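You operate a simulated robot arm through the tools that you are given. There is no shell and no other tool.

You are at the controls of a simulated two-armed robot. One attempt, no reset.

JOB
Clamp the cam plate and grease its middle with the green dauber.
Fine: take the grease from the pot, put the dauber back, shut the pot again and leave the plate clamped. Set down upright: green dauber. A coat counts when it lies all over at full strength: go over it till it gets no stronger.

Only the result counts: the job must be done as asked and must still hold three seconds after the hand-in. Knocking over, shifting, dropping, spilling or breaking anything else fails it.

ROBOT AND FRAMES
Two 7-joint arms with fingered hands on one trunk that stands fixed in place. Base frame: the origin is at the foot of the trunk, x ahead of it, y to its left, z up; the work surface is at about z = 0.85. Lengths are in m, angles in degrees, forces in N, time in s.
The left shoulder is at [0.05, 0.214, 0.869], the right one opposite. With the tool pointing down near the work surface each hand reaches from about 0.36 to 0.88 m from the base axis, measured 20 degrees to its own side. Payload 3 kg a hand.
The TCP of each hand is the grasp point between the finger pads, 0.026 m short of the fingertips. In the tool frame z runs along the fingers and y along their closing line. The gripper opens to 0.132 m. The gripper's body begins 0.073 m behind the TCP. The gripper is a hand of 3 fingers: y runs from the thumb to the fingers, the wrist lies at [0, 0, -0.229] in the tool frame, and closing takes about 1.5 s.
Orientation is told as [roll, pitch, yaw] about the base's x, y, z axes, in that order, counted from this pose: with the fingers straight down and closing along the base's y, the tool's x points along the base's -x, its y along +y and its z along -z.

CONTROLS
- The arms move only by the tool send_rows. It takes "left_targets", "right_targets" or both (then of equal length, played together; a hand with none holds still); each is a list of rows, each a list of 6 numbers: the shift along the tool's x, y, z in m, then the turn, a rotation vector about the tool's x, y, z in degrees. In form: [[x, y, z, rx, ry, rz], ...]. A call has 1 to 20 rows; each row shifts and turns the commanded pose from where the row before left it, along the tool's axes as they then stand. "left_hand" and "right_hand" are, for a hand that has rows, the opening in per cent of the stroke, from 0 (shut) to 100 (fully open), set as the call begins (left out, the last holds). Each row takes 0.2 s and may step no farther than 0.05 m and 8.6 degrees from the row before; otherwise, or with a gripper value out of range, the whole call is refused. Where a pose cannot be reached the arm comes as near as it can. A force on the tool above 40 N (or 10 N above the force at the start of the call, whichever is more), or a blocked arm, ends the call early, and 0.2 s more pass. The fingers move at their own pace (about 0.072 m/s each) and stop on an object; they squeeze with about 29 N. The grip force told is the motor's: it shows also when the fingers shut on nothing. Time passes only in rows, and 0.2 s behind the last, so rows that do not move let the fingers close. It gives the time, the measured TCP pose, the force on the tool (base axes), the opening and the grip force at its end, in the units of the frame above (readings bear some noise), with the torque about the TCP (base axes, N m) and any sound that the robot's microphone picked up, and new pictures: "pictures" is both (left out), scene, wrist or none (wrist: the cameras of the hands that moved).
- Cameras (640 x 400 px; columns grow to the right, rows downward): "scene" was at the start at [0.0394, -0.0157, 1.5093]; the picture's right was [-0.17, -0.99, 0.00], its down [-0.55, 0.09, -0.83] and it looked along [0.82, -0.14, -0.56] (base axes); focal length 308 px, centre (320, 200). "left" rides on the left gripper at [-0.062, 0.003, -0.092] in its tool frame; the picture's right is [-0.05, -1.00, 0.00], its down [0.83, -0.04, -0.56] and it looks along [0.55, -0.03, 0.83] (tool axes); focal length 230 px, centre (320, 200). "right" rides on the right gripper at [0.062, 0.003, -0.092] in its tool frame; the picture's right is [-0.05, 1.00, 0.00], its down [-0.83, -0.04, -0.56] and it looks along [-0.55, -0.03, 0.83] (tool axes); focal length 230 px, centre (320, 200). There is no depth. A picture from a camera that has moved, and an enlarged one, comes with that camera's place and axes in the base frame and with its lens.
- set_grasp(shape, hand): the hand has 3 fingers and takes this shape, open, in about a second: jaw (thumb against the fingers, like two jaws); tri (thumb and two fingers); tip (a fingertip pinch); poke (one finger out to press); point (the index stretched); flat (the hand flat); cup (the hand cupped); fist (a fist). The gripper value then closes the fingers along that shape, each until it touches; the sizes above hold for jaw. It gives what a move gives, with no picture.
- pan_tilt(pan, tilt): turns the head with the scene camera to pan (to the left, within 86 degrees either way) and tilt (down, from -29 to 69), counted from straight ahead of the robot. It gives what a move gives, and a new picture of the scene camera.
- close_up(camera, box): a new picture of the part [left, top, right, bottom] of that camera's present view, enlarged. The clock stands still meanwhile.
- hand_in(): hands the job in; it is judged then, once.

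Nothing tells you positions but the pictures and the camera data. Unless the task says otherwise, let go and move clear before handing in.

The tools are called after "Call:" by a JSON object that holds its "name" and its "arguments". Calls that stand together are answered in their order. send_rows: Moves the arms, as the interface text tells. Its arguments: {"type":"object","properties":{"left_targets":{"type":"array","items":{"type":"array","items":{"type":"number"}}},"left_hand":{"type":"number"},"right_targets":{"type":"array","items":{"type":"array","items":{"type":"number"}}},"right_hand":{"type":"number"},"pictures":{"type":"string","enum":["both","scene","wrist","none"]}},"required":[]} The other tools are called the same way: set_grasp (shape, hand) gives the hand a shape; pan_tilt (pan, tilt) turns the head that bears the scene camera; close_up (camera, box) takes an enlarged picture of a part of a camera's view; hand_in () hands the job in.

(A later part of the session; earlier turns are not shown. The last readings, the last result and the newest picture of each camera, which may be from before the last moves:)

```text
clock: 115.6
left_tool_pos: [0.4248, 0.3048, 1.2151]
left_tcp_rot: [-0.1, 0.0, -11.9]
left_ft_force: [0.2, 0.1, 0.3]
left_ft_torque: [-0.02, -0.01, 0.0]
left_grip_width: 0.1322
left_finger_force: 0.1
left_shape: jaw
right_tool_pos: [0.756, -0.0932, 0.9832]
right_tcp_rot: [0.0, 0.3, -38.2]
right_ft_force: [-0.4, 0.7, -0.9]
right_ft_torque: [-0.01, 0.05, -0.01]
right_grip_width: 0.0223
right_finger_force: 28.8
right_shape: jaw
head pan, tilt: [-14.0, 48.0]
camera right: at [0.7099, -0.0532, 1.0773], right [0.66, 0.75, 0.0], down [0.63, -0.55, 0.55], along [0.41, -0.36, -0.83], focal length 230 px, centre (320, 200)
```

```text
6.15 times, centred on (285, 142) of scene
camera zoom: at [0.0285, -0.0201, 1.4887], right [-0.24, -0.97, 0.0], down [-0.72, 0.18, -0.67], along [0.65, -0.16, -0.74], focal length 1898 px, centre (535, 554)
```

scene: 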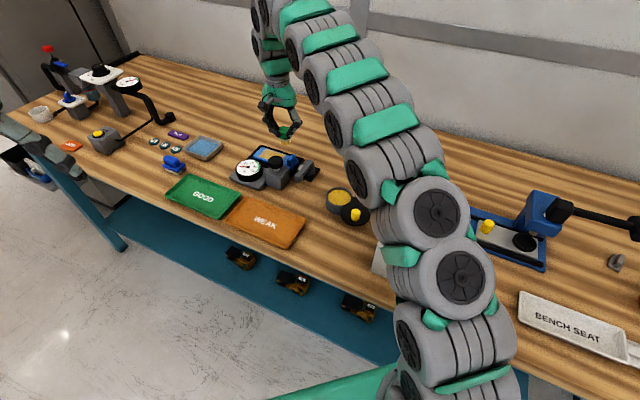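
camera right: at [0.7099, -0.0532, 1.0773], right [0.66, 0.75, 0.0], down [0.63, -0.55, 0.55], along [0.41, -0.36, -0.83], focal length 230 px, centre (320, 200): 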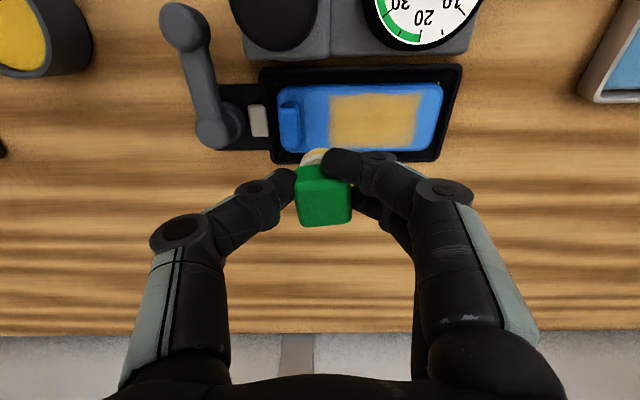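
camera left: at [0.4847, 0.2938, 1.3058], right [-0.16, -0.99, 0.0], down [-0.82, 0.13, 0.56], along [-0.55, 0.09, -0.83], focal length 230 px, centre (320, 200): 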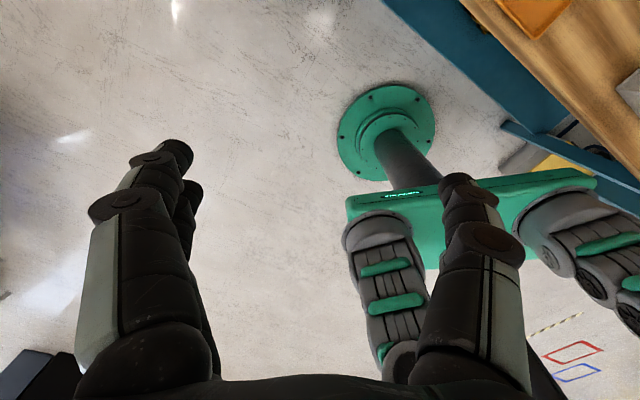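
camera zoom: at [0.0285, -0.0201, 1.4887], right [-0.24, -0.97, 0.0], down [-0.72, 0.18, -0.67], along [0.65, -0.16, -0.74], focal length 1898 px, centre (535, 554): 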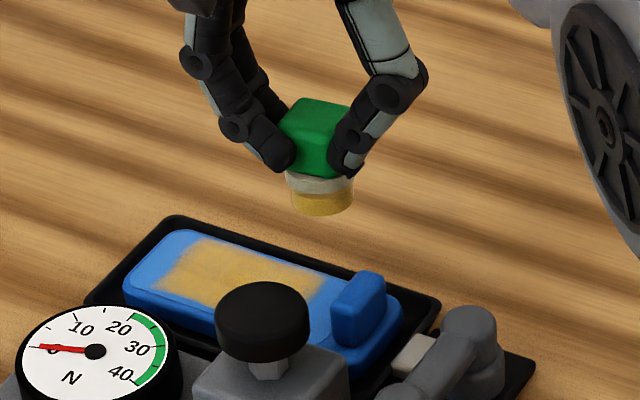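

The coat did not get any stronger with this pass, so it is at full strength. The dauber has turned slightly in the grip, so I check its seat before carrying it home.

Call:
{"name": "close_up", "arguments": {"camera": "right", "box": [240, 130, 420, 250]}}

Call:
{"name": "close_up", "arguments": {"camera": "scene", "box": [265, 115, 310, 150]}}

```text
3.33 times, centred on (330, 190) of right
camera zoom: at [0.7099, -0.0532, 1.0773], right [0.66, 0.75, 0.0], down [0.63, -0.55, 0.55], along [0.41, -0.36, -0.83], focal length 767 px, centre (287, 233)
```

zoom: 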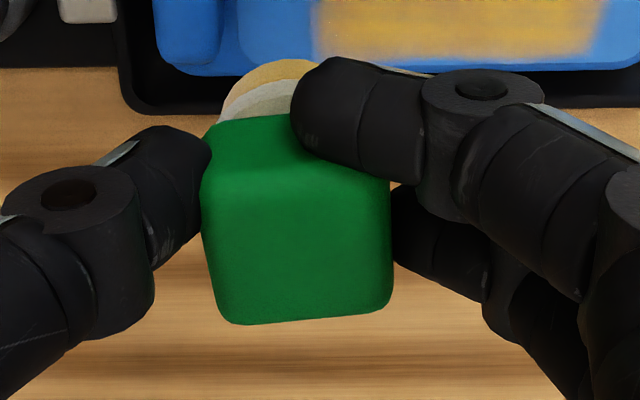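

```text
11.43 times, centred on (288, 132) of scene
camera zoom: at [0.0285, -0.0201, 1.4887], right [-0.24, -0.97, 0.0], down [-0.72, 0.18, -0.67], along [0.65, -0.16, -0.74], focal length 3524 px, centre (691, 971)
```

zoom: 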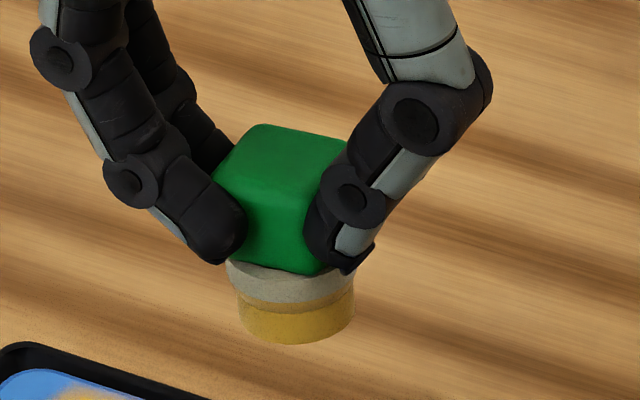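

The dauber is slowly working sideways out of the grip, so I take it home directly: up, across and over its original spot, turning the hand to undo its twist.

Call:
{"name": "send_rows", "arguments": {"right_targets": [[0, 0, -0.045, 0, 0, 0], [0.0303, -0.0278, 0, 0, 0, 0], [0.0303, -0.0278, 0, 0, 0, 0], [0.0303, -0.0278, 0, 0, 0, 0], [0.0303, -0.0278, 0, 0, 0, 0], [0.0301, -0.0278, 0, 0, 0, 0], [0, 0, 0.04, 0, 0, 6], [0, 0, 0.04, 0, 0, 0]], "pictures": "both"}}

Call:
{"name": "close_up", "arguments": {"camera": "right", "box": [240, 130, 420, 250]}}

Call:
{"name": "close_up", "arguments": {"camera": "scene", "box": [275, 160, 345, 215]}}

```text
clock: 117.4
left_tool_pos: [0.4245, 0.3055, 1.2142]
left_tcp_rot: [0.0, 0.0, -11.9]
left_ft_force: [0.2, -0.2, 0.7]
left_ft_torque: [0.02, 0.03, 0.01]
left_grip_width: 0.1318
left_finger_force: 0.1
left_shape: jaw
right_tool_pos: [0.5512, -0.1086, 0.9469]
right_tcp_rot: [0.0, 0.4, -44.2]
right_ft_force: [0.5, -0.1, -1.1]
right_ft_torque: [-0.03, 0.02, 0.02]
right_grip_width: 0.0195
right_finger_force: 29.2
right_shape: jaw
head pan, tilt: [-14.0, 48.0]
camera right: at [0.5108, -0.0643, 1.0409], right [0.73, 0.68, 0.0], down [0.57, -0.61, 0.55], along [0.37, -0.4, -0.83], focal length 230 px, centre (320, 200)
```

scene: 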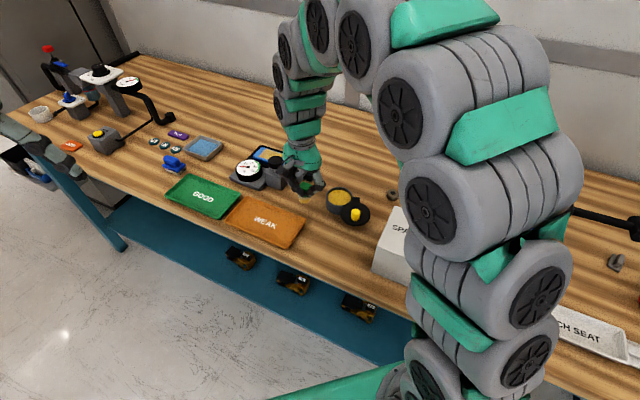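
right: 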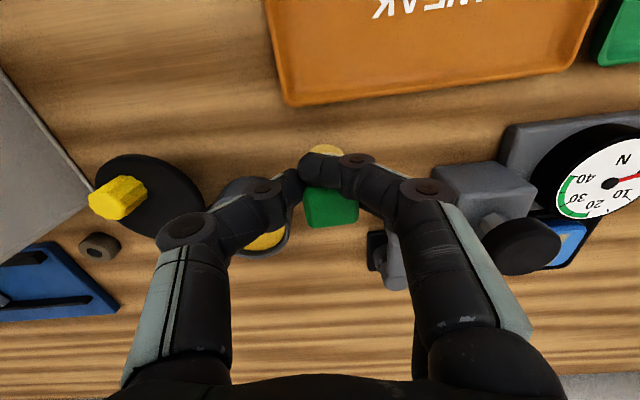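

```text
3.33 times, centred on (330, 190) of right
camera zoom: at [0.5108, -0.0643, 1.0409], right [0.73, 0.68, 0.0], down [0.57, -0.61, 0.55], along [0.37, -0.4, -0.83], focal length 767 px, centre (287, 233)
```

zoom: 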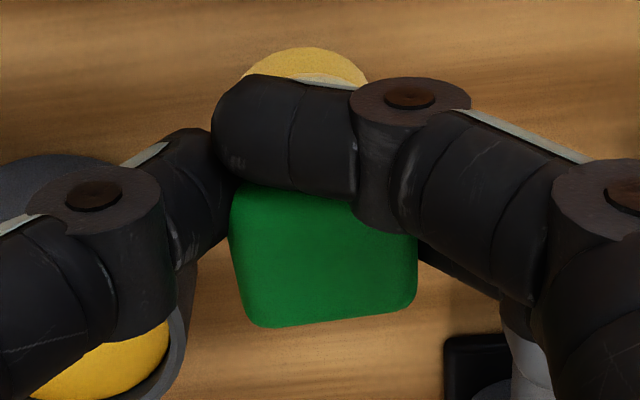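

```text
7.27 times, centred on (310, 188) of scene
camera zoom: at [0.0285, -0.0201, 1.4887], right [-0.24, -0.97, 0.0], down [-0.72, 0.18, -0.67], along [0.65, -0.16, -0.74], focal length 2242 px, centre (393, 291)
```

zoom: 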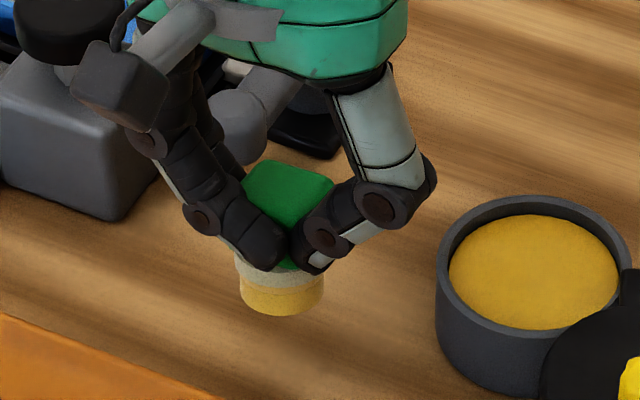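

One finger has slipped to the front side of the cube, but it is still held. I set it down at once, correcting the offset seen in the picture.

Call:
{"name": "send_rows", "arguments": {"right_targets": [[0.002, -0.003, 0.012, 0, 0, 0], [0, 0, 0.014, 0, 0, 0], [0, 0, 0.01, 0, 0, 0]], "pictures": "wrist"}}

Call:
{"name": "close_up", "arguments": {"camera": "scene", "box": [275, 160, 345, 215]}}

```text
clock: 118.2
left_tool_pos: [0.4251, 0.3046, 1.2148]
left_tcp_rot: [0.0, 0.0, -11.8]
left_ft_force: [-0.1, -0.4, 0.1]
left_ft_torque: [0.03, 0.0, 0.01]
left_grip_width: 0.1319
left_finger_force: 0.1
left_shape: jaw
right_tool_pos: [0.5483, -0.1094, 0.9117]
right_tcp_rot: [-0.1, 0.3, -44.2]
right_ft_force: [0.0, -0.2, 0.0]
right_ft_torque: [0.02, -0.01, 0.01]
right_grip_width: 0.0194
right_finger_force: 28.7
right_shape: jaw
head pan, tilt: [-14.0, 48.0]
camera right: at [0.5065, -0.0646, 1.0061], right [0.73, 0.68, 0.0], down [0.57, -0.61, 0.55], along [0.37, -0.4, -0.83], focal length 230 px, centre (320, 200)
```

right: 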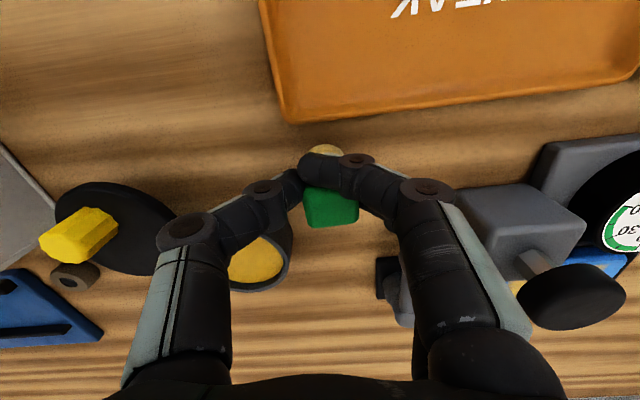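

```text
7.27 times, centred on (310, 188) of scene
camera zoom: at [0.0285, -0.0201, 1.4887], right [-0.24, -0.97, 0.0], down [-0.72, 0.18, -0.67], along [0.65, -0.16, -0.74], focal length 2242 px, centre (393, 291)
```

zoom: 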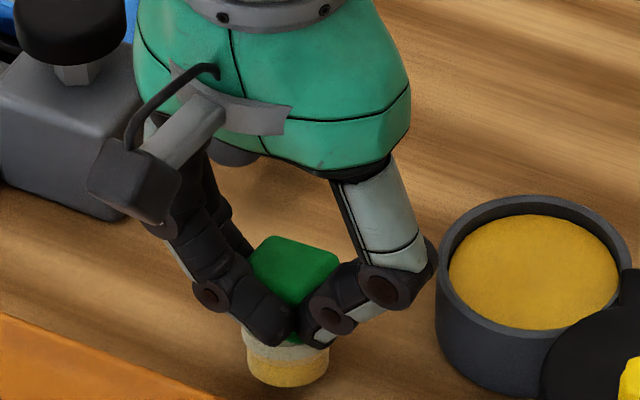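

It is straight and just above the bench. I correct about 4 mm and lower until it touches.

Call:
{"name": "send_rows", "arguments": {"right_targets": [[-0.004, 0, 0.003, 0, 0, 0], [0, 0, 0.002, 0, 0, 0]], "pictures": "none"}}

```text
clock: 118.8
left_tool_pos: [0.4259, 0.3038, 1.214]
left_tcp_rot: [0.1, 0.0, -11.9]
left_ft_force: [0.3, -0.3, -0.3]
left_ft_torque: [0.02, 0.02, 0.01]
left_grip_width: 0.1319
left_finger_force: 0.2
left_shape: jaw
right_tool_pos: [0.5491, -0.112, 0.9068]
right_tcp_rot: [0.0, 0.2, -44.2]
right_ft_force: [0.0, 0.1, -0.4]
right_ft_torque: [0.01, 0.02, 0.01]
right_grip_width: 0.0194
right_finger_force: 29.1
right_shape: jaw
head pan, tilt: [-14.0, 48.0]
```

Call:
{"name": "send_rows", "arguments": {"right_targets": [[0, 0, 0.0015, 0, 0, 0], [0, 0, 0.0015, 0, 0, 0]], "pictures": "none"}}

```text
clock: 119.4
left_tool_pos: [0.4242, 0.3051, 1.2131]
left_tcp_rot: [0.0, 0.0, -11.8]
left_ft_force: [-0.4, 0.4, -1.5]
left_ft_torque: [0.01, -0.02, 0.01]
left_grip_width: 0.1321
left_finger_force: 0.0
left_shape: jaw
right_tool_pos: [0.5496, -0.1107, 0.9029]
right_tcp_rot: [0.1, 0.4, -44.3]
right_ft_force: [-2.4, 0.9, 4.3]
right_ft_torque: [0.0, 0.0, 0.0]
right_grip_width: 0.0194
right_finger_force: 29.4
right_shape: jaw
head pan, tilt: [-14.0, 48.0]
```

The felt touches the bench. I open the fingers to release it, then check its place and stance.

Call:
{"name": "send_rows", "arguments": {"right_targets": [[0, 0, 0, 0, 0, 0], [0, 0, 0, 0, 0, 0], [0, 0, 0, 0, 0, 0], [0, 0, 0, 0, 0, 0]], "right_hand": 42, "pictures": "wrist"}}

Call:
{"name": "close_up", "arguments": {"camera": "scene", "box": [285, 180, 335, 220]}}

Call:
{"name": "close_up", "arguments": {"camera": "right", "box": [220, 100, 430, 240]}}

```text
clock: 120.4
left_tool_pos: [0.4248, 0.3052, 1.2131]
left_tcp_rot: [0.0, 0.0, -11.9]
left_ft_force: [0.4, 0.0, 0.4]
left_ft_torque: [-0.01, -0.01, -0.01]
left_grip_width: 0.1322
left_finger_force: 0.1
left_shape: jaw
right_tool_pos: [0.5501, -0.1121, 0.905]
right_tcp_rot: [0.1, 0.3, -44.3]
right_ft_force: [0.6, -0.1, 1.1]
right_ft_torque: [0.02, 0.02, 0.03]
right_grip_width: 0.055
right_finger_force: 0.0
right_shape: jaw
head pan, tilt: [-14.0, 48.0]
camera right: at [0.5089, -0.0672, 0.9987], right [0.73, 0.68, 0.0], down [0.57, -0.61, 0.55], along [0.37, -0.4, -0.83], focal length 230 px, centre (320, 200)
```

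right: 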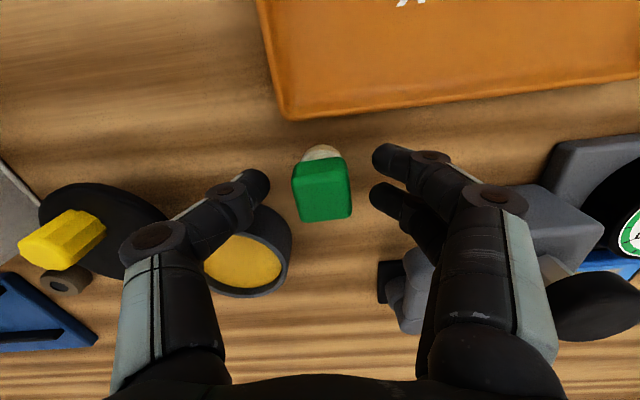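

```text
10.00 times, centred on (310, 200) of scene
camera zoom: at [0.0285, -0.0201, 1.4887], right [-0.24, -0.97, 0.0], down [-0.72, 0.18, -0.67], along [0.65, -0.16, -0.74], focal length 3084 px, centre (420, 200)
```

zoom: 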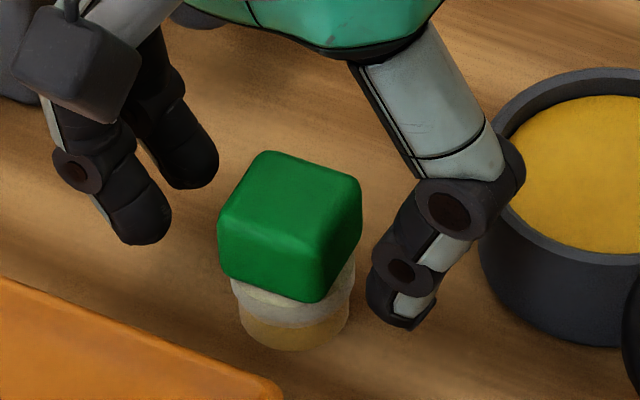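

```text
2.86 times, centred on (325, 170) of right
camera zoom: at [0.5089, -0.0672, 0.9987], right [0.73, 0.68, 0.0], down [0.57, -0.61, 0.55], along [0.37, -0.4, -0.83], focal length 657 px, centre (306, 286)
```

zoom: 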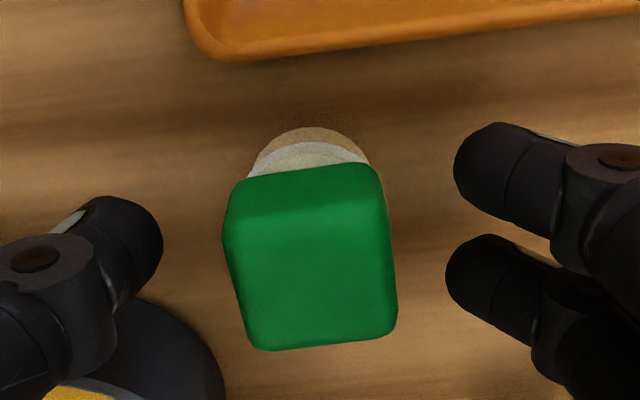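

The dauber stands upright within about 5 mm of where it was. Now the lid: the tall SPARES box stands close on that side, so I raise the hand and turn it so that its fingers lie across, clear of the box.

Call:
{"name": "send_rows", "arguments": {"right_targets": [[0, 0, -0.02, 0, 0, 0], [0, 0, -0.04, 0, 0, 0], [0, 0, -0.04, 0, 0, 0], [0, 0, -0.03, 0, 0, 0], [0, 0, 0, 0, 0, -8], [0, 0, 0, 0, 0, -8], [0, 0, 0, 0, 0, -8], [0, 0, 0, 0, 0, -8], [0, 0, 0, 0, 0, -8], [0, 0, 0, 0, 0, -8]], "pictures": "both"}}

```text
clock: 122.6
left_tool_pos: [0.425, 0.3038, 1.2143]
left_tcp_rot: [0.0, 0.0, -11.9]
left_ft_force: [0.6, 0.0, 0.5]
left_ft_torque: [0.01, 0.04, -0.03]
left_grip_width: 0.132
left_finger_force: 0.0
left_shape: jaw
right_tool_pos: [0.5507, -0.1125, 1.0358]
right_tcp_rot: [0.2, 0.2, 3.8]
right_ft_force: [-0.2, 0.0, -0.2]
right_ft_torque: [0.01, 0.01, -0.01]
right_grip_width: 0.0551
right_finger_force: 0.1
right_shape: jaw
head pan, tilt: [-14.0, 48.0]
camera right: at [0.4901, -0.1144, 1.1291], right [-0.02, 1.0, 0.0], down [0.83, 0.01, 0.55], along [0.55, 0.01, -0.83], focal length 230 px, centre (320, 200)
```

scene: 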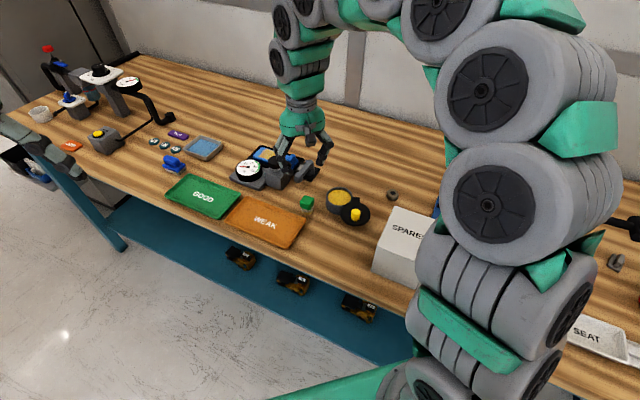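
right: 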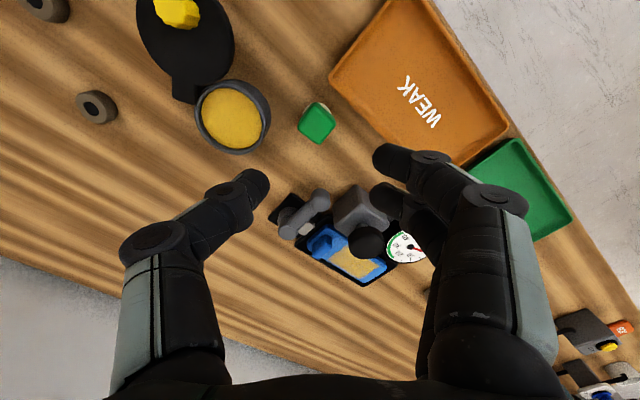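

Turning works. I finish the turn, shut the fingers, and move towards the lid's far side at height.

Call:
{"name": "send_rows", "arguments": {"right_targets": [[0, 0, 0, 0, 0, -8], [0, 0, 0, 0, 0, -8], [0, 0, 0, 0, 0, -8], [0, 0, 0, 0, 0, -8], [0, 0, 0, 0, 0, -8], [0, 0, 0, 0, 0, -8], [0, 0, 0, 0, 0, 0]], "right_hand": 0, "pictures": "both"}}

Call:
{"name": "close_up", "arguments": {"camera": "scene", "box": [300, 160, 440, 280]}}

```text
clock: 124.2
left_tool_pos: [0.4255, 0.3058, 1.2139]
left_tcp_rot: [0.0, 0.1, -11.9]
left_ft_force: [-0.8, -0.1, -0.2]
left_ft_torque: [-0.01, 0.0, 0.0]
left_grip_width: 0.1322
left_finger_force: 0.1
left_shape: jaw
right_tool_pos: [0.5509, -0.1111, 1.0361]
right_tcp_rot: [0.2, 0.1, 51.8]
right_ft_force: [-0.4, -0.5, 0.0]
right_ft_torque: [-0.03, 0.01, 0.0]
right_grip_width: 0.0
right_finger_force: 29.1
right_shape: jaw
head pan, tilt: [-14.0, 48.0]
camera right: at [0.511, -0.1591, 1.1288], right [-0.75, 0.66, 0.0], down [0.55, 0.62, 0.56], along [0.36, 0.42, -0.83], focal length 230 px, centre (320, 200)
```

scene: 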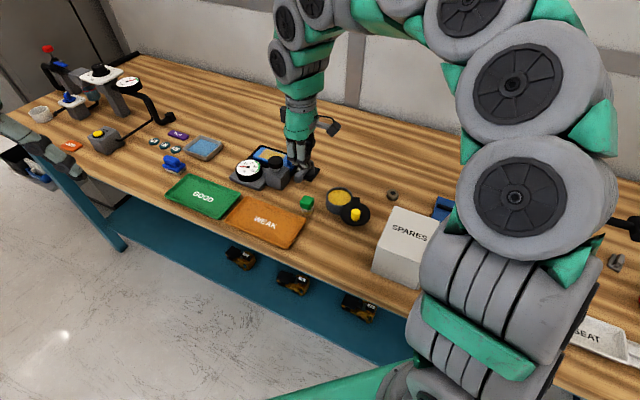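
right: 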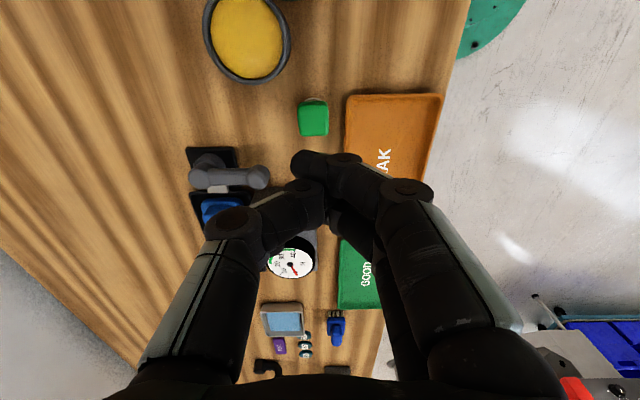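

```text
3.33 times, centred on (370, 220) of scene
camera zoom: at [0.0285, -0.0201, 1.4887], right [-0.24, -0.97, 0.0], down [-0.72, 0.18, -0.67], along [0.65, -0.16, -0.74], focal length 1028 px, centre (153, 133)
```

zoom: 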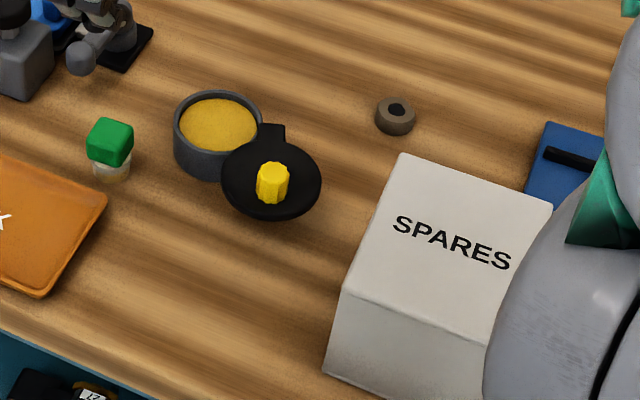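

The lid's knob is at (0.470, -0.219). I move over to the side of the knob away from the pot, with the hand in line with the box face, and come part of the way down to check clearances.

Call:
{"name": "send_rows", "arguments": {"right_targets": [[0.0444, -0.0046, 0, 0, 0, 0], [0.0444, -0.0046, 0, 0, 0, 0], [0.0444, -0.0046, 0, 0, 0, 0], [0.0442, -0.0044, 0, 0, 0, 0], [0, 0, 0.03, 0, 0, 0], [0, 0, 0.02, 0, 0, 0], [0, 0, 0, 0, 0, 0]], "pictures": "both"}}

Call:
{"name": "close_up", "arguments": {"camera": "scene", "box": [300, 150, 440, 270]}}

Call:
{"name": "close_up", "arguments": {"camera": "right", "box": [180, 60, 440, 220]}}

```text
clock: 125.8
left_tool_pos: [0.4246, 0.305, 1.2132]
left_tcp_rot: [0.0, 0.0, -11.9]
left_ft_force: [0.3, -0.7, 0.4]
left_ft_torque: [-0.01, 0.02, 0.0]
left_grip_width: 0.1319
left_finger_force: 0.0
left_shape: jaw
right_tool_pos: [0.4542, -0.2616, 0.9837]
right_tcp_rot: [0.3, -0.2, 51.7]
right_ft_force: [0.3, -0.9, 0.2]
right_ft_torque: [0.0, 0.02, 0.01]
right_grip_width: 0.0
right_finger_force: 29.1
right_shape: jaw
head pan, tilt: [-14.0, 48.0]
camera right: at [0.4152, -0.3099, 1.0783], right [-0.75, 0.66, 0.0], down [0.55, 0.62, 0.56], along [0.36, 0.42, -0.83], focal length 230 px, centre (320, 200)
```

scene: 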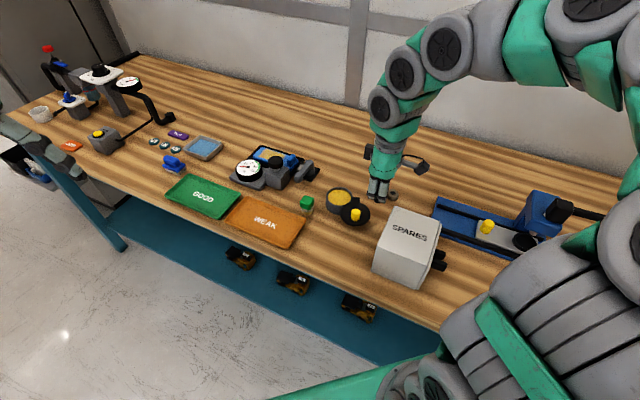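
right: 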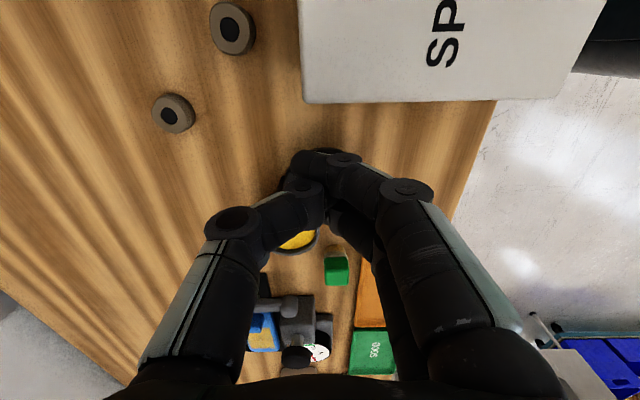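

```text
3.33 times, centred on (370, 210) of scene
camera zoom: at [0.0285, -0.0201, 1.4887], right [-0.24, -0.97, 0.0], down [-0.72, 0.18, -0.67], along [0.65, -0.16, -0.74], focal length 1028 px, centre (153, 167)
```

zoom: 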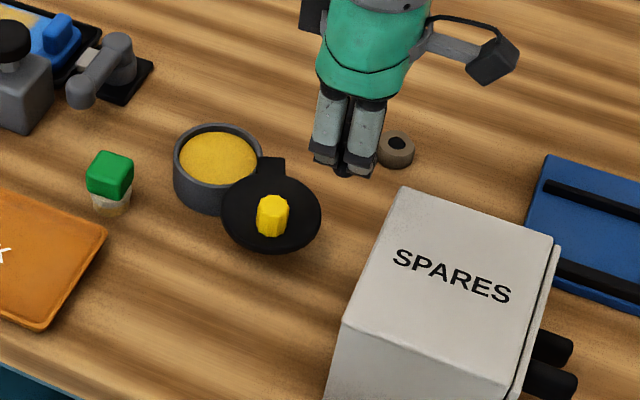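

```text
2.46 times, centred on (310, 140) of right
camera zoom: at [0.4152, -0.3099, 1.0783], right [-0.75, 0.66, 0.0], down [0.55, 0.62, 0.56], along [0.36, 0.42, -0.83], focal length 566 px, centre (345, 348)
```

zoom: 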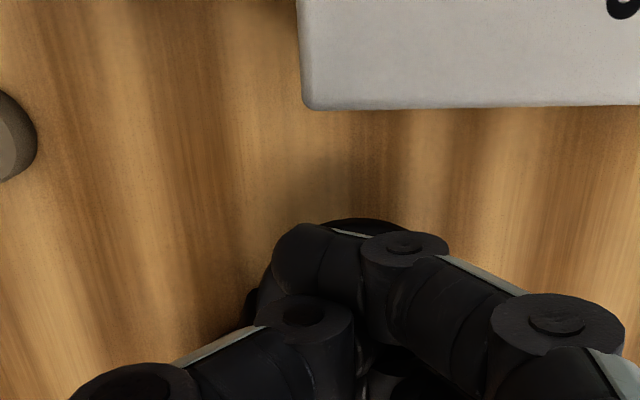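

The box is clear of both hand and camera. I lower the fingertips to knob height beside the lid.

Call:
{"name": "send_rows", "arguments": {"right_targets": [[0, 0, 0.03, 0, 0, 0], [0, 0, 0.025, 0, 0, 0], [0, 0, 0, 0, 0, 0]], "pictures": "both"}}

Call:
{"name": "close_up", "arguments": {"camera": "scene", "box": [310, 160, 410, 230]}}

```text
clock: 126.6
left_tool_pos: [0.4243, 0.304, 1.2141]
left_tcp_rot: [0.0, 0.1, -11.9]
left_ft_force: [-0.3, 0.2, -0.2]
left_ft_torque: [0.03, 0.0, 0.0]
left_grip_width: 0.1319
left_finger_force: 0.1
left_shape: jaw
right_tool_pos: [0.4558, -0.2622, 0.9294]
right_tcp_rot: [0.2, 0.0, 51.7]
right_ft_force: [-0.1, -1.2, -0.7]
right_ft_torque: [0.01, 0.0, -0.03]
right_grip_width: 0.0
right_finger_force: 28.7
right_shape: jaw
head pan, tilt: [-14.0, 48.0]
camera right: at [0.4151, -0.3092, 1.0235], right [-0.75, 0.66, 0.0], down [0.55, 0.62, 0.56], along [0.36, 0.42, -0.83], focal length 230 px, centre (320, 200)
```

scene: 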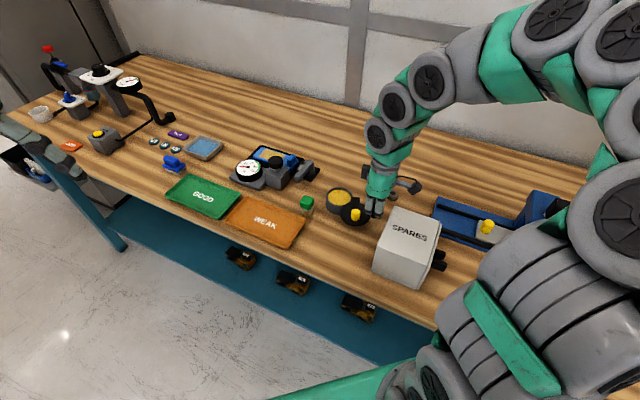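
right: 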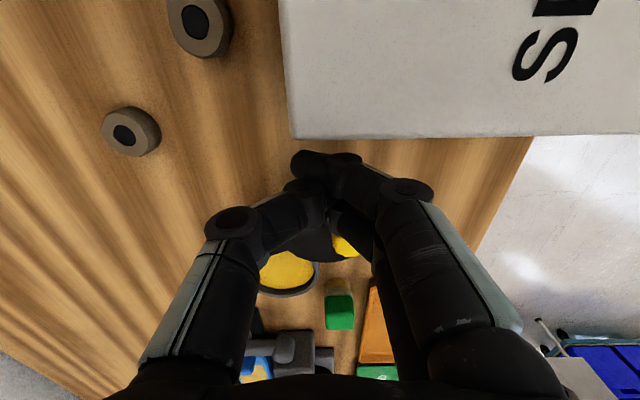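

```text
5.71 times, centred on (360, 195) of scene
camera zoom: at [0.0285, -0.0201, 1.4887], right [-0.24, -0.97, 0.0], down [-0.72, 0.18, -0.67], along [0.65, -0.16, -0.74], focal length 1762 px, centre (91, 229)
```

zoom: 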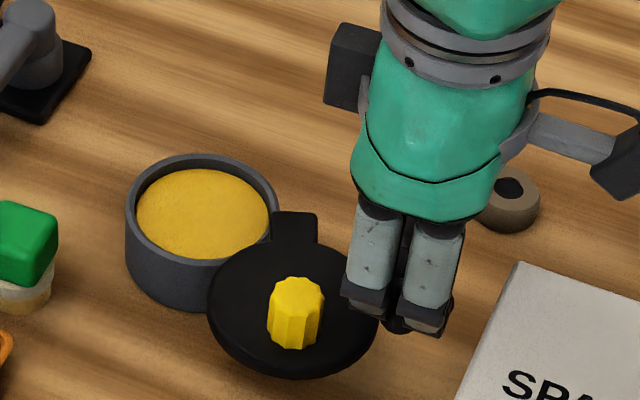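

The closed fingertips are on the box side of the knob, level with it. I begin pushing the knob back along its arc.

Call:
{"name": "send_rows", "arguments": {"right_targets": [[-0.0038, 0.0021, 0.001, 0, 0, 0], [-0.0038, 0.0021, 0, 0, 0, 0], [-0.0037, 0.0022, 0, 0, 0, 0], [-0.0046, 0.0039, 0, 0, 0, 0], [-0.0046, 0.0039, 0, 0, 0, 0], [-0.0046, 0.0039, 0, 0, 0, 0]], "pictures": "both"}}

Call:
{"name": "close_up", "arguments": {"camera": "scene", "box": [310, 160, 410, 230]}}

```text
clock: 128.0
left_tool_pos: [0.4238, 0.3042, 1.2133]
left_tcp_rot: [0.1, 0.0, -11.9]
left_ft_force: [0.3, -0.1, 0.0]
left_ft_torque: [-0.01, -0.01, 0.01]
left_grip_width: 0.1317
left_finger_force: 0.0
left_shape: jaw
right_tool_pos: [0.4571, -0.2303, 0.9284]
right_tcp_rot: [0.2, 0.0, 51.7]
right_ft_force: [-0.1, -0.8, -0.5]
right_ft_torque: [0.0, -0.01, 0.01]
right_grip_width: 0.0004
right_finger_force: 29.0
right_shape: jaw
head pan, tilt: [-14.0, 48.0]
camera right: at [0.4165, -0.2783, 1.0222], right [-0.75, 0.66, 0.01], down [0.55, 0.62, 0.56], along [0.36, 0.42, -0.83], focal length 230 px, centre (320, 200)
```

scene: 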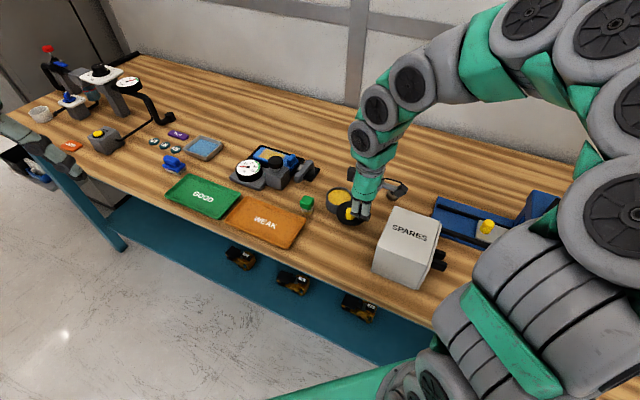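
right: 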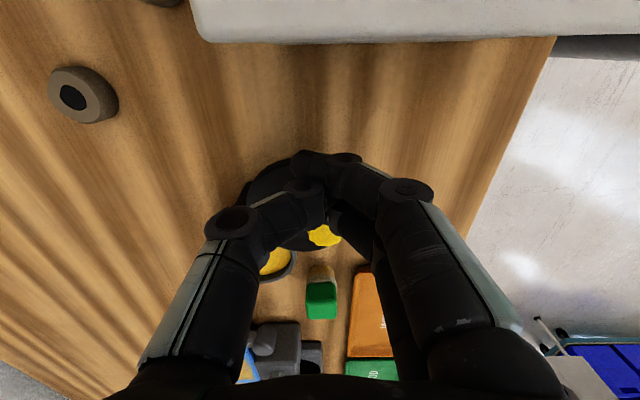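

```text
5.71 times, centred on (360, 195) of scene
camera zoom: at [0.0285, -0.0201, 1.4887], right [-0.24, -0.97, 0.0], down [-0.72, 0.18, -0.67], along [0.65, -0.16, -0.74], focal length 1762 px, centre (91, 229)
```

zoom: 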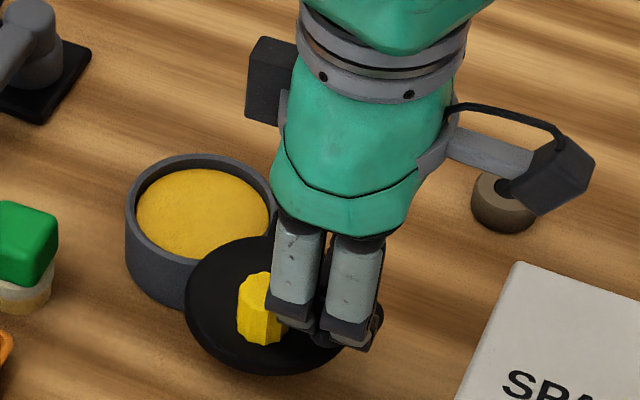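

The lid is swinging back with hardly any force. I continue along the arc.

Call:
{"name": "send_rows", "arguments": {"right_targets": [[-0.0054, 0.0026, 0, 0, 0, 0], [-0.0054, 0.0026, 0, 0, 0, 0], [-0.0054, 0.0026, 0, 0, 0, 0], [-0.0059, 0.001, 0, 0, 0, 0], [-0.0059, 0.001, 0, 0, 0, 0], [-0.0059, 0.001, 0, 0, 0, 0], [-0.0059, -0.0005, 0, 0, 0, 0], [-0.0059, -0.0005, 0, 0, 0, 0], [-0.0059, -0.0005, 0, 0, 0, 0]], "pictures": "both"}}

Call:
{"name": "close_up", "arguments": {"camera": "scene", "box": [300, 160, 400, 230]}}

```text
clock: 130.0
left_tool_pos: [0.4249, 0.3047, 1.2133]
left_tcp_rot: [0.0, 0.0, -11.9]
left_ft_force: [0.7, 0.1, 0.7]
left_ft_torque: [-0.01, 0.01, 0.0]
left_grip_width: 0.1319
left_finger_force: 0.0
left_shape: jaw
right_tool_pos: [0.48, -0.1851, 0.9273]
right_tcp_rot: [0.2, -0.1, 51.6]
right_ft_force: [0.1, 1.1, -0.4]
right_ft_torque: [-0.06, 0.04, 0.0]
right_grip_width: 0.0
right_finger_force: 28.8
right_shape: jaw
head pan, tilt: [-14.0, 48.0]
camera right: at [0.441, -0.2323, 1.0226], right [-0.75, 0.66, 0.01], down [0.55, 0.62, 0.56], along [0.36, 0.42, -0.83], focal length 230 px, centre (320, 200)
```

scene: 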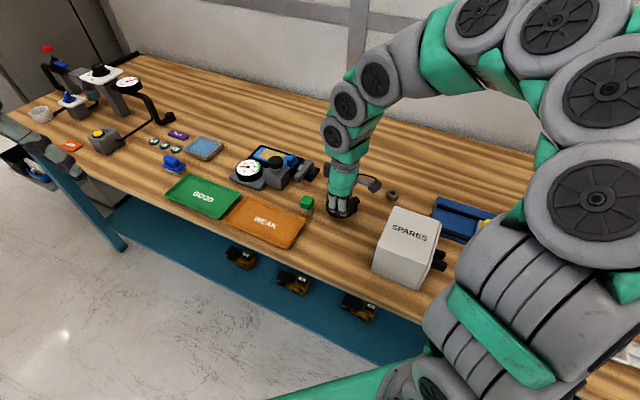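
right: 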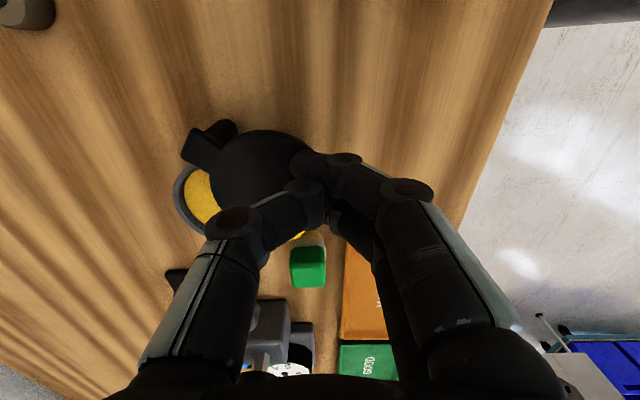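

```text
5.71 times, centred on (350, 195) of scene
camera zoom: at [0.0285, -0.0201, 1.4887], right [-0.24, -0.97, 0.0], down [-0.72, 0.18, -0.67], along [0.65, -0.16, -0.74], focal length 1762 px, centre (149, 229)
```

zoom: 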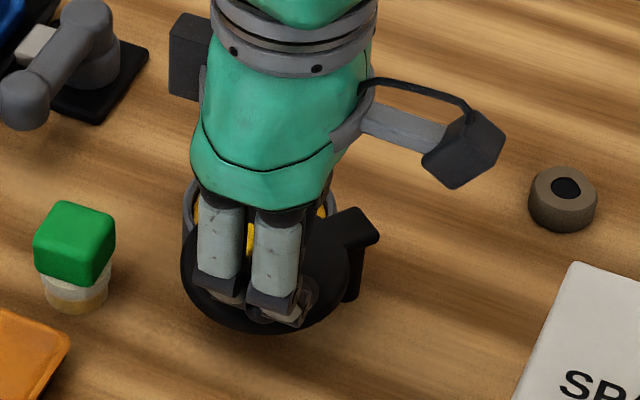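

Call:
{"name": "send_rows", "arguments": {"right_targets": [[-0.0056, -0.002, 0, 0, 0, 0], [-0.0056, -0.002, 0, 0, 0, 0], [-0.0056, -0.002, 0, 0, 0, 0], [-0.0049, -0.0034, 0, 0, 0, 0], [-0.0049, -0.0034, 0, 0, 0, 0], [-0.0049, -0.0034, 0, 0, 0, 0]], "pictures": "both"}}

Call:
{"name": "close_up", "arguments": {"camera": "scene", "box": [290, 160, 390, 230]}}

```text
clock: 131.4
left_tool_pos: [0.4246, 0.3054, 1.2135]
left_tcp_rot: [0.0, 0.0, -11.8]
left_ft_force: [1.0, -0.2, -0.1]
left_ft_torque: [-0.03, -0.02, 0.05]
left_grip_width: 0.1319
left_finger_force: 0.0
left_shape: jaw
right_tool_pos: [0.5125, -0.1715, 0.9277]
right_tcp_rot: [0.3, 0.0, 51.6]
right_ft_force: [-0.6, -0.3, -0.1]
right_ft_torque: [-0.02, 0.02, -0.01]
right_grip_width: 0.0
right_finger_force: 29.2
right_shape: jaw
head pan, tilt: [-14.0, 48.0]
camera right: at [0.4731, -0.2178, 1.0225], right [-0.75, 0.66, 0.01], down [0.55, 0.62, 0.56], along [0.36, 0.42, -0.83], focal length 230 px, centre (320, 200)
```

scene: 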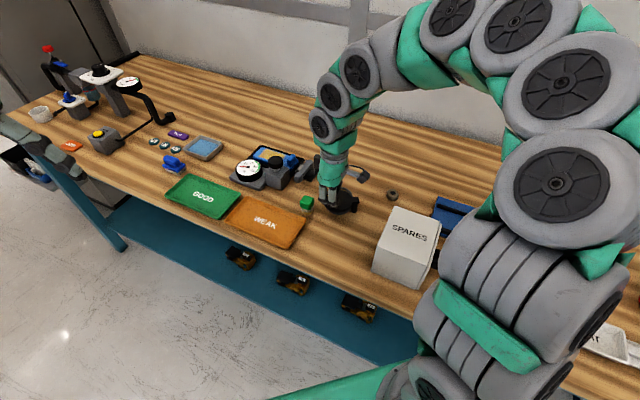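
right: 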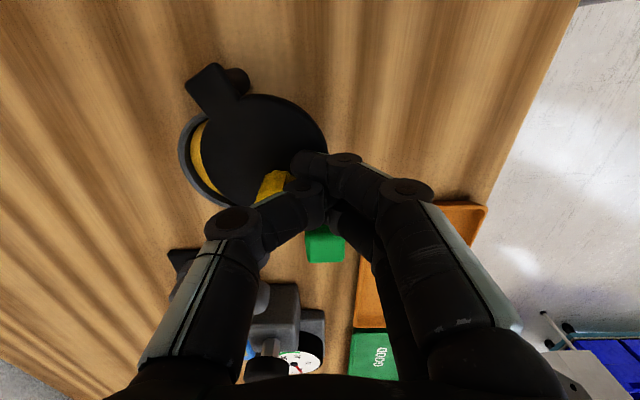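

```text
5.71 times, centred on (340, 195) of scene
camera zoom: at [0.0285, -0.0201, 1.4887], right [-0.24, -0.97, 0.0], down [-0.72, 0.18, -0.67], along [0.65, -0.16, -0.74], focal length 1762 px, centre (206, 229)
```

zoom: 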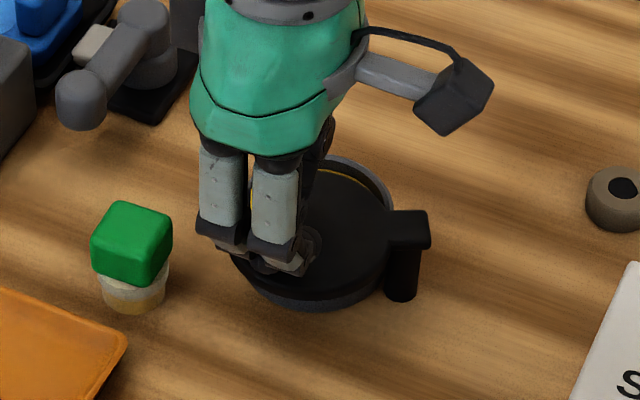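

Nearly shut, and the dauber has enough room. I push the last 20 degrees gently.

Call:
{"name": "send_rows", "arguments": {"right_targets": [[-0.004, -0.0045, 0, 0, 0, 0], [-0.004, -0.0045, 0, 0, 0, 0], [-0.0022, -0.0033, 0, 0, 0, 0]], "pictures": "both"}}

Call:
{"name": "close_up", "arguments": {"camera": "scene", "box": [290, 160, 390, 230]}}

Call:
{"name": "close_up", "arguments": {"camera": "right", "box": [160, 30, 400, 200]}}

```text
clock: 132.2
left_tool_pos: [0.4247, 0.3054, 1.2145]
left_tcp_rot: [0.0, 0.1, -11.9]
left_ft_force: [1.0, -0.3, 0.4]
left_ft_torque: [0.01, 0.02, 0.03]
left_grip_width: 0.1319
left_finger_force: 0.0
left_shape: jaw
right_tool_pos: [0.5287, -0.1696, 0.9277]
right_tcp_rot: [0.2, 0.0, 51.8]
right_ft_force: [-1.1, -0.4, 1.0]
right_ft_torque: [0.0, 0.0, -0.01]
right_grip_width: 0.0
right_finger_force: 29.0
right_shape: jaw
head pan, tilt: [-14.0, 48.0]
camera right: at [0.489, -0.2167, 1.0219], right [-0.75, 0.66, 0.01], down [0.55, 0.62, 0.56], along [0.36, 0.42, -0.83], focal length 230 px, centre (320, 200)
```

scene: 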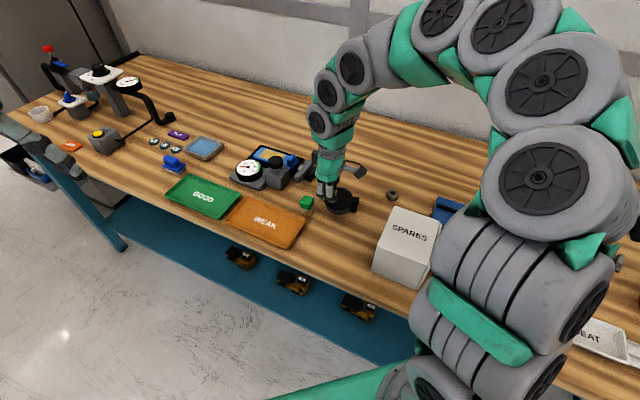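
right: 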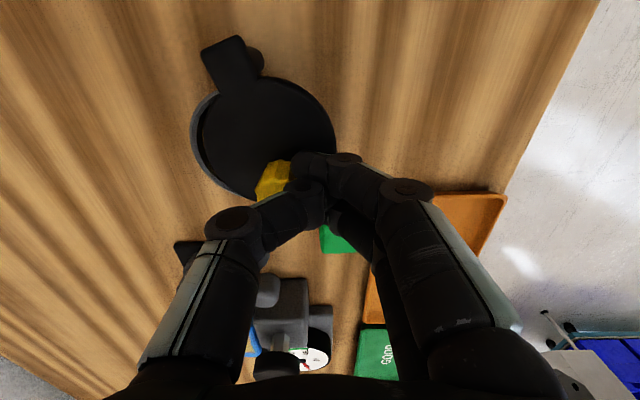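

```text
5.71 times, centred on (340, 195) of scene
camera zoom: at [0.0285, -0.0201, 1.4887], right [-0.24, -0.97, 0.0], down [-0.72, 0.18, -0.67], along [0.65, -0.16, -0.74], focal length 1762 px, centre (206, 229)
```

zoom: 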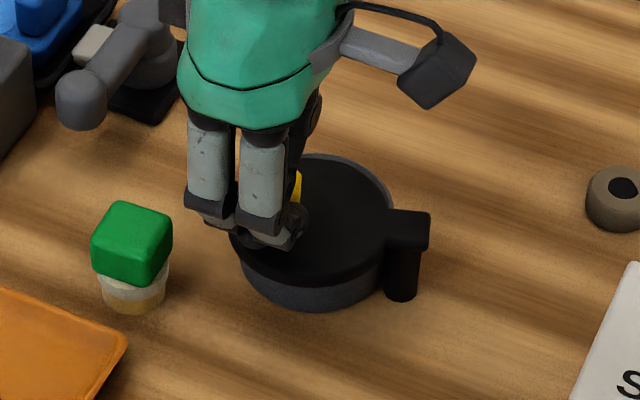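

```text
2.35 times, centred on (280, 115) of right
camera zoom: at [0.489, -0.2167, 1.0219], right [-0.75, 0.66, 0.01], down [0.55, 0.62, 0.56], along [0.36, 0.42, -0.83], focal length 541 px, centre (414, 400)
```

zoom: 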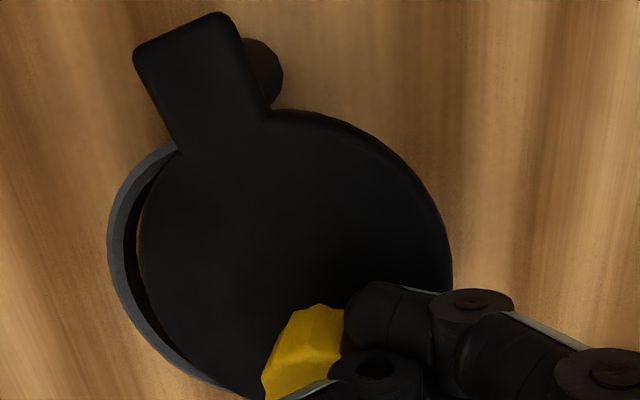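

About 10 degrees remain. I continue in small steps and watch for the stop.

Call:
{"name": "send_rows", "arguments": {"right_targets": [[-0.0017, -0.003, 0, 0, 0, 0], [-0.0015, -0.003, 0, 0, 0, 0], [-0.001, -0.002, 0, 0, 0, 0]], "pictures": "wrist"}}

Call:
{"name": "close_up", "arguments": {"camera": "right", "box": [160, 30, 400, 200]}}

```text
clock: 133.0
left_tool_pos: [0.4241, 0.3056, 1.2139]
left_tcp_rot: [0.0, 0.0, -11.9]
left_ft_force: [0.6, -0.1, 0.0]
left_ft_torque: [-0.02, -0.02, 0.03]
left_grip_width: 0.1316
left_finger_force: 0.0
left_shape: jaw
right_tool_pos: [0.5383, -0.1705, 0.9287]
right_tcp_rot: [0.3, -0.2, 51.8]
right_ft_force: [0.2, -0.4, 0.0]
right_ft_torque: [-0.02, 0.01, 0.04]
right_grip_width: 0.0
right_finger_force: 29.5
right_shape: jaw
head pan, tilt: [-14.0, 48.0]
camera right: at [0.4985, -0.2182, 1.0228], right [-0.75, 0.66, 0.0], down [0.55, 0.62, 0.56], along [0.36, 0.42, -0.83], focal length 230 px, centre (320, 200)
```

right: 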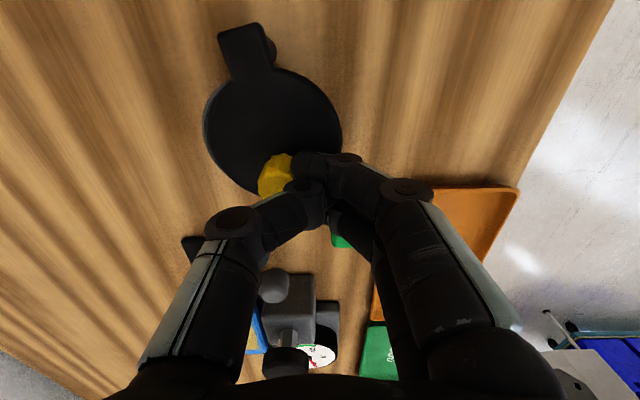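

```text
2.35 times, centred on (280, 115) of right
camera zoom: at [0.4985, -0.2182, 1.0228], right [-0.75, 0.66, 0.0], down [0.55, 0.62, 0.56], along [0.36, 0.42, -0.83], focal length 541 px, centre (414, 400)
```

zoom: 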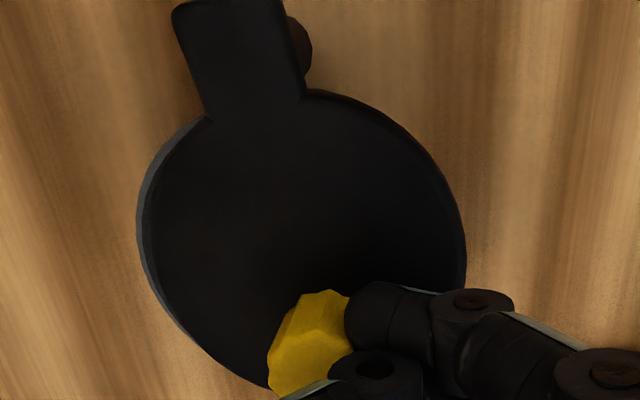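

Call:
{"name": "send_rows", "arguments": {"right_targets": [[0, -0.0012, 0, 0, 0, 0]], "pictures": "none"}}

```text
clock: 133.4
left_tool_pos: [0.4254, 0.3046, 1.2143]
left_tcp_rot: [0.0, 0.0, -11.9]
left_ft_force: [0.5, -1.0, 1.1]
left_ft_torque: [-0.01, -0.03, 0.0]
left_grip_width: 0.132
left_finger_force: 0.0
left_shape: jaw
right_tool_pos: [0.5392, -0.172, 0.9282]
right_tcp_rot: [0.3, -0.1, 51.7]
right_ft_force: [-0.9, -0.4, 0.3]
right_ft_torque: [-0.02, -0.03, 0.0]
right_grip_width: 0.0
right_finger_force: 28.9
right_shape: jaw
head pan, tilt: [-14.0, 48.0]
```

Call:
{"name": "send_rows", "arguments": {"right_targets": [[0, -0.001, 0, 0, 0, 0]], "pictures": "none"}}

```text
clock: 133.8
left_tool_pos: [0.4259, 0.3043, 1.2134]
left_tcp_rot: [0.0, 0.0, -11.9]
left_ft_force: [-0.1, 1.0, 0.0]
left_ft_torque: [-0.01, 0.01, -0.01]
left_grip_width: 0.132
left_finger_force: 0.1
left_shape: jaw
right_tool_pos: [0.5395, -0.1725, 0.9285]
right_tcp_rot: [0.3, -0.2, 51.7]
right_ft_force: [0.0, 0.8, 0.3]
right_ft_torque: [0.01, -0.03, -0.02]
right_grip_width: 0.0
right_finger_force: 29.3
right_shape: jaw
head pan, tilt: [-14.0, 48.0]
```

Call:
{"name": "send_rows", "arguments": {"right_targets": [[0, -0.001, 0, 0, 0, 0]], "pictures": "wrist"}}

Call:
{"name": "close_up", "arguments": {"camera": "right", "box": [160, 10, 400, 180]}}

Call:
{"name": "close_up", "arguments": {"camera": "scene", "box": [305, 165, 375, 220]}}

```text
clock: 134.2
left_tool_pos: [0.4251, 0.3043, 1.2144]
left_tcp_rot: [0.0, 0.1, -11.9]
left_ft_force: [0.8, 0.2, -0.1]
left_ft_torque: [-0.02, 0.02, 0.02]
left_grip_width: 0.1319
left_finger_force: 0.0
left_shape: jaw
right_tool_pos: [0.541, -0.1732, 0.9284]
right_tcp_rot: [0.3, -0.1, 51.7]
right_ft_force: [-0.1, -0.4, 0.9]
right_ft_torque: [-0.02, -0.02, -0.03]
right_grip_width: 0.0004
right_finger_force: 29.0
right_shape: jaw
head pan, tilt: [-14.0, 48.0]
camera right: at [0.501, -0.2199, 1.0224], right [-0.75, 0.66, 0.01], down [0.55, 0.62, 0.56], along [0.36, 0.42, -0.83], focal length 230 px, centre (320, 200)
```

right: 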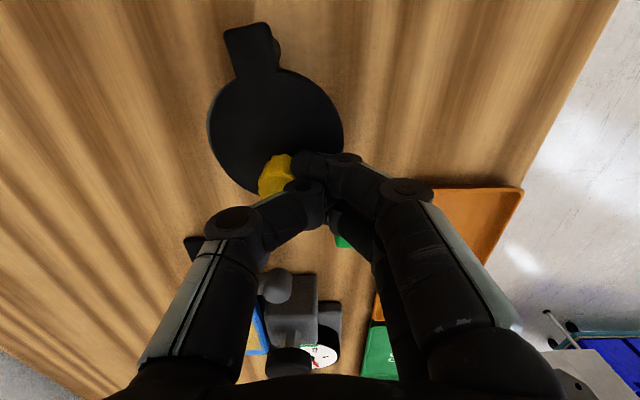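

```text
2.35 times, centred on (280, 95) of right
camera zoom: at [0.501, -0.2199, 1.0224], right [-0.75, 0.66, 0.01], down [0.55, 0.62, 0.56], along [0.36, 0.42, -0.83], focal length 541 px, centre (414, 447)
```

zoom: 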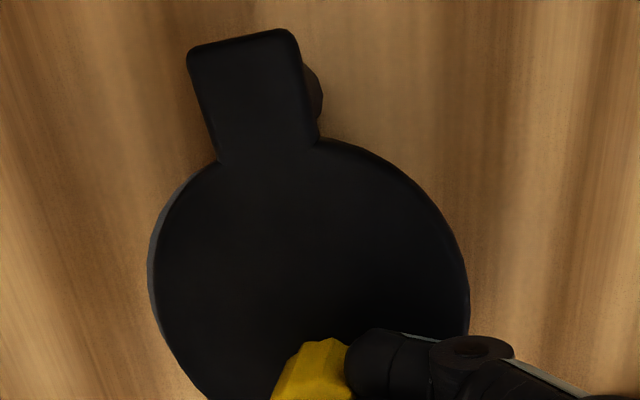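

```text
7.27 times, centred on (340, 192) of scene
camera zoom: at [0.0285, -0.0201, 1.4887], right [-0.24, -0.97, 0.0], down [-0.72, 0.18, -0.67], along [0.65, -0.16, -0.74], focal length 2242 px, centre (174, 254)
```

zoom: 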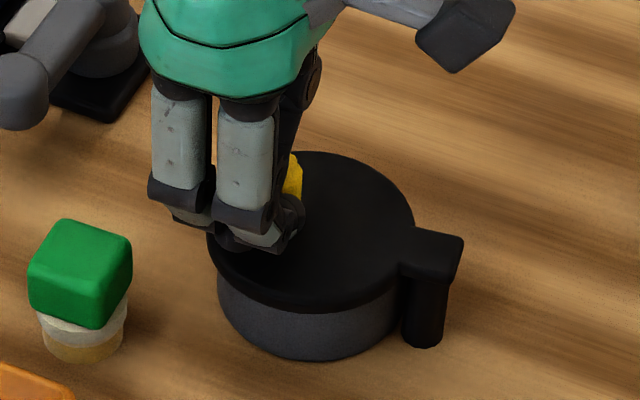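

Call:
{"name": "send_rows", "arguments": {"right_targets": [[0, -0.001, 0, 0, 0, 0], [0, -0.0008, 0, 0, 0, 0]], "pictures": "none"}}

```text
clock: 134.8
left_tool_pos: [0.4251, 0.3053, 1.2148]
left_tcp_rot: [-0.1, 0.1, -12.0]
left_ft_force: [0.1, -0.1, 0.3]
left_ft_torque: [0.0, -0.02, -0.02]
left_grip_width: 0.1319
left_finger_force: 0.1
left_shape: jaw
right_tool_pos: [0.542, -0.1747, 0.9279]
right_tcp_rot: [0.2, 0.0, 51.8]
right_ft_force: [0.3, 0.0, 0.8]
right_ft_torque: [0.0, 0.0, -0.02]
right_grip_width: 0.0002
right_finger_force: 29.0
right_shape: jaw
head pan, tilt: [-14.0, 48.0]
```

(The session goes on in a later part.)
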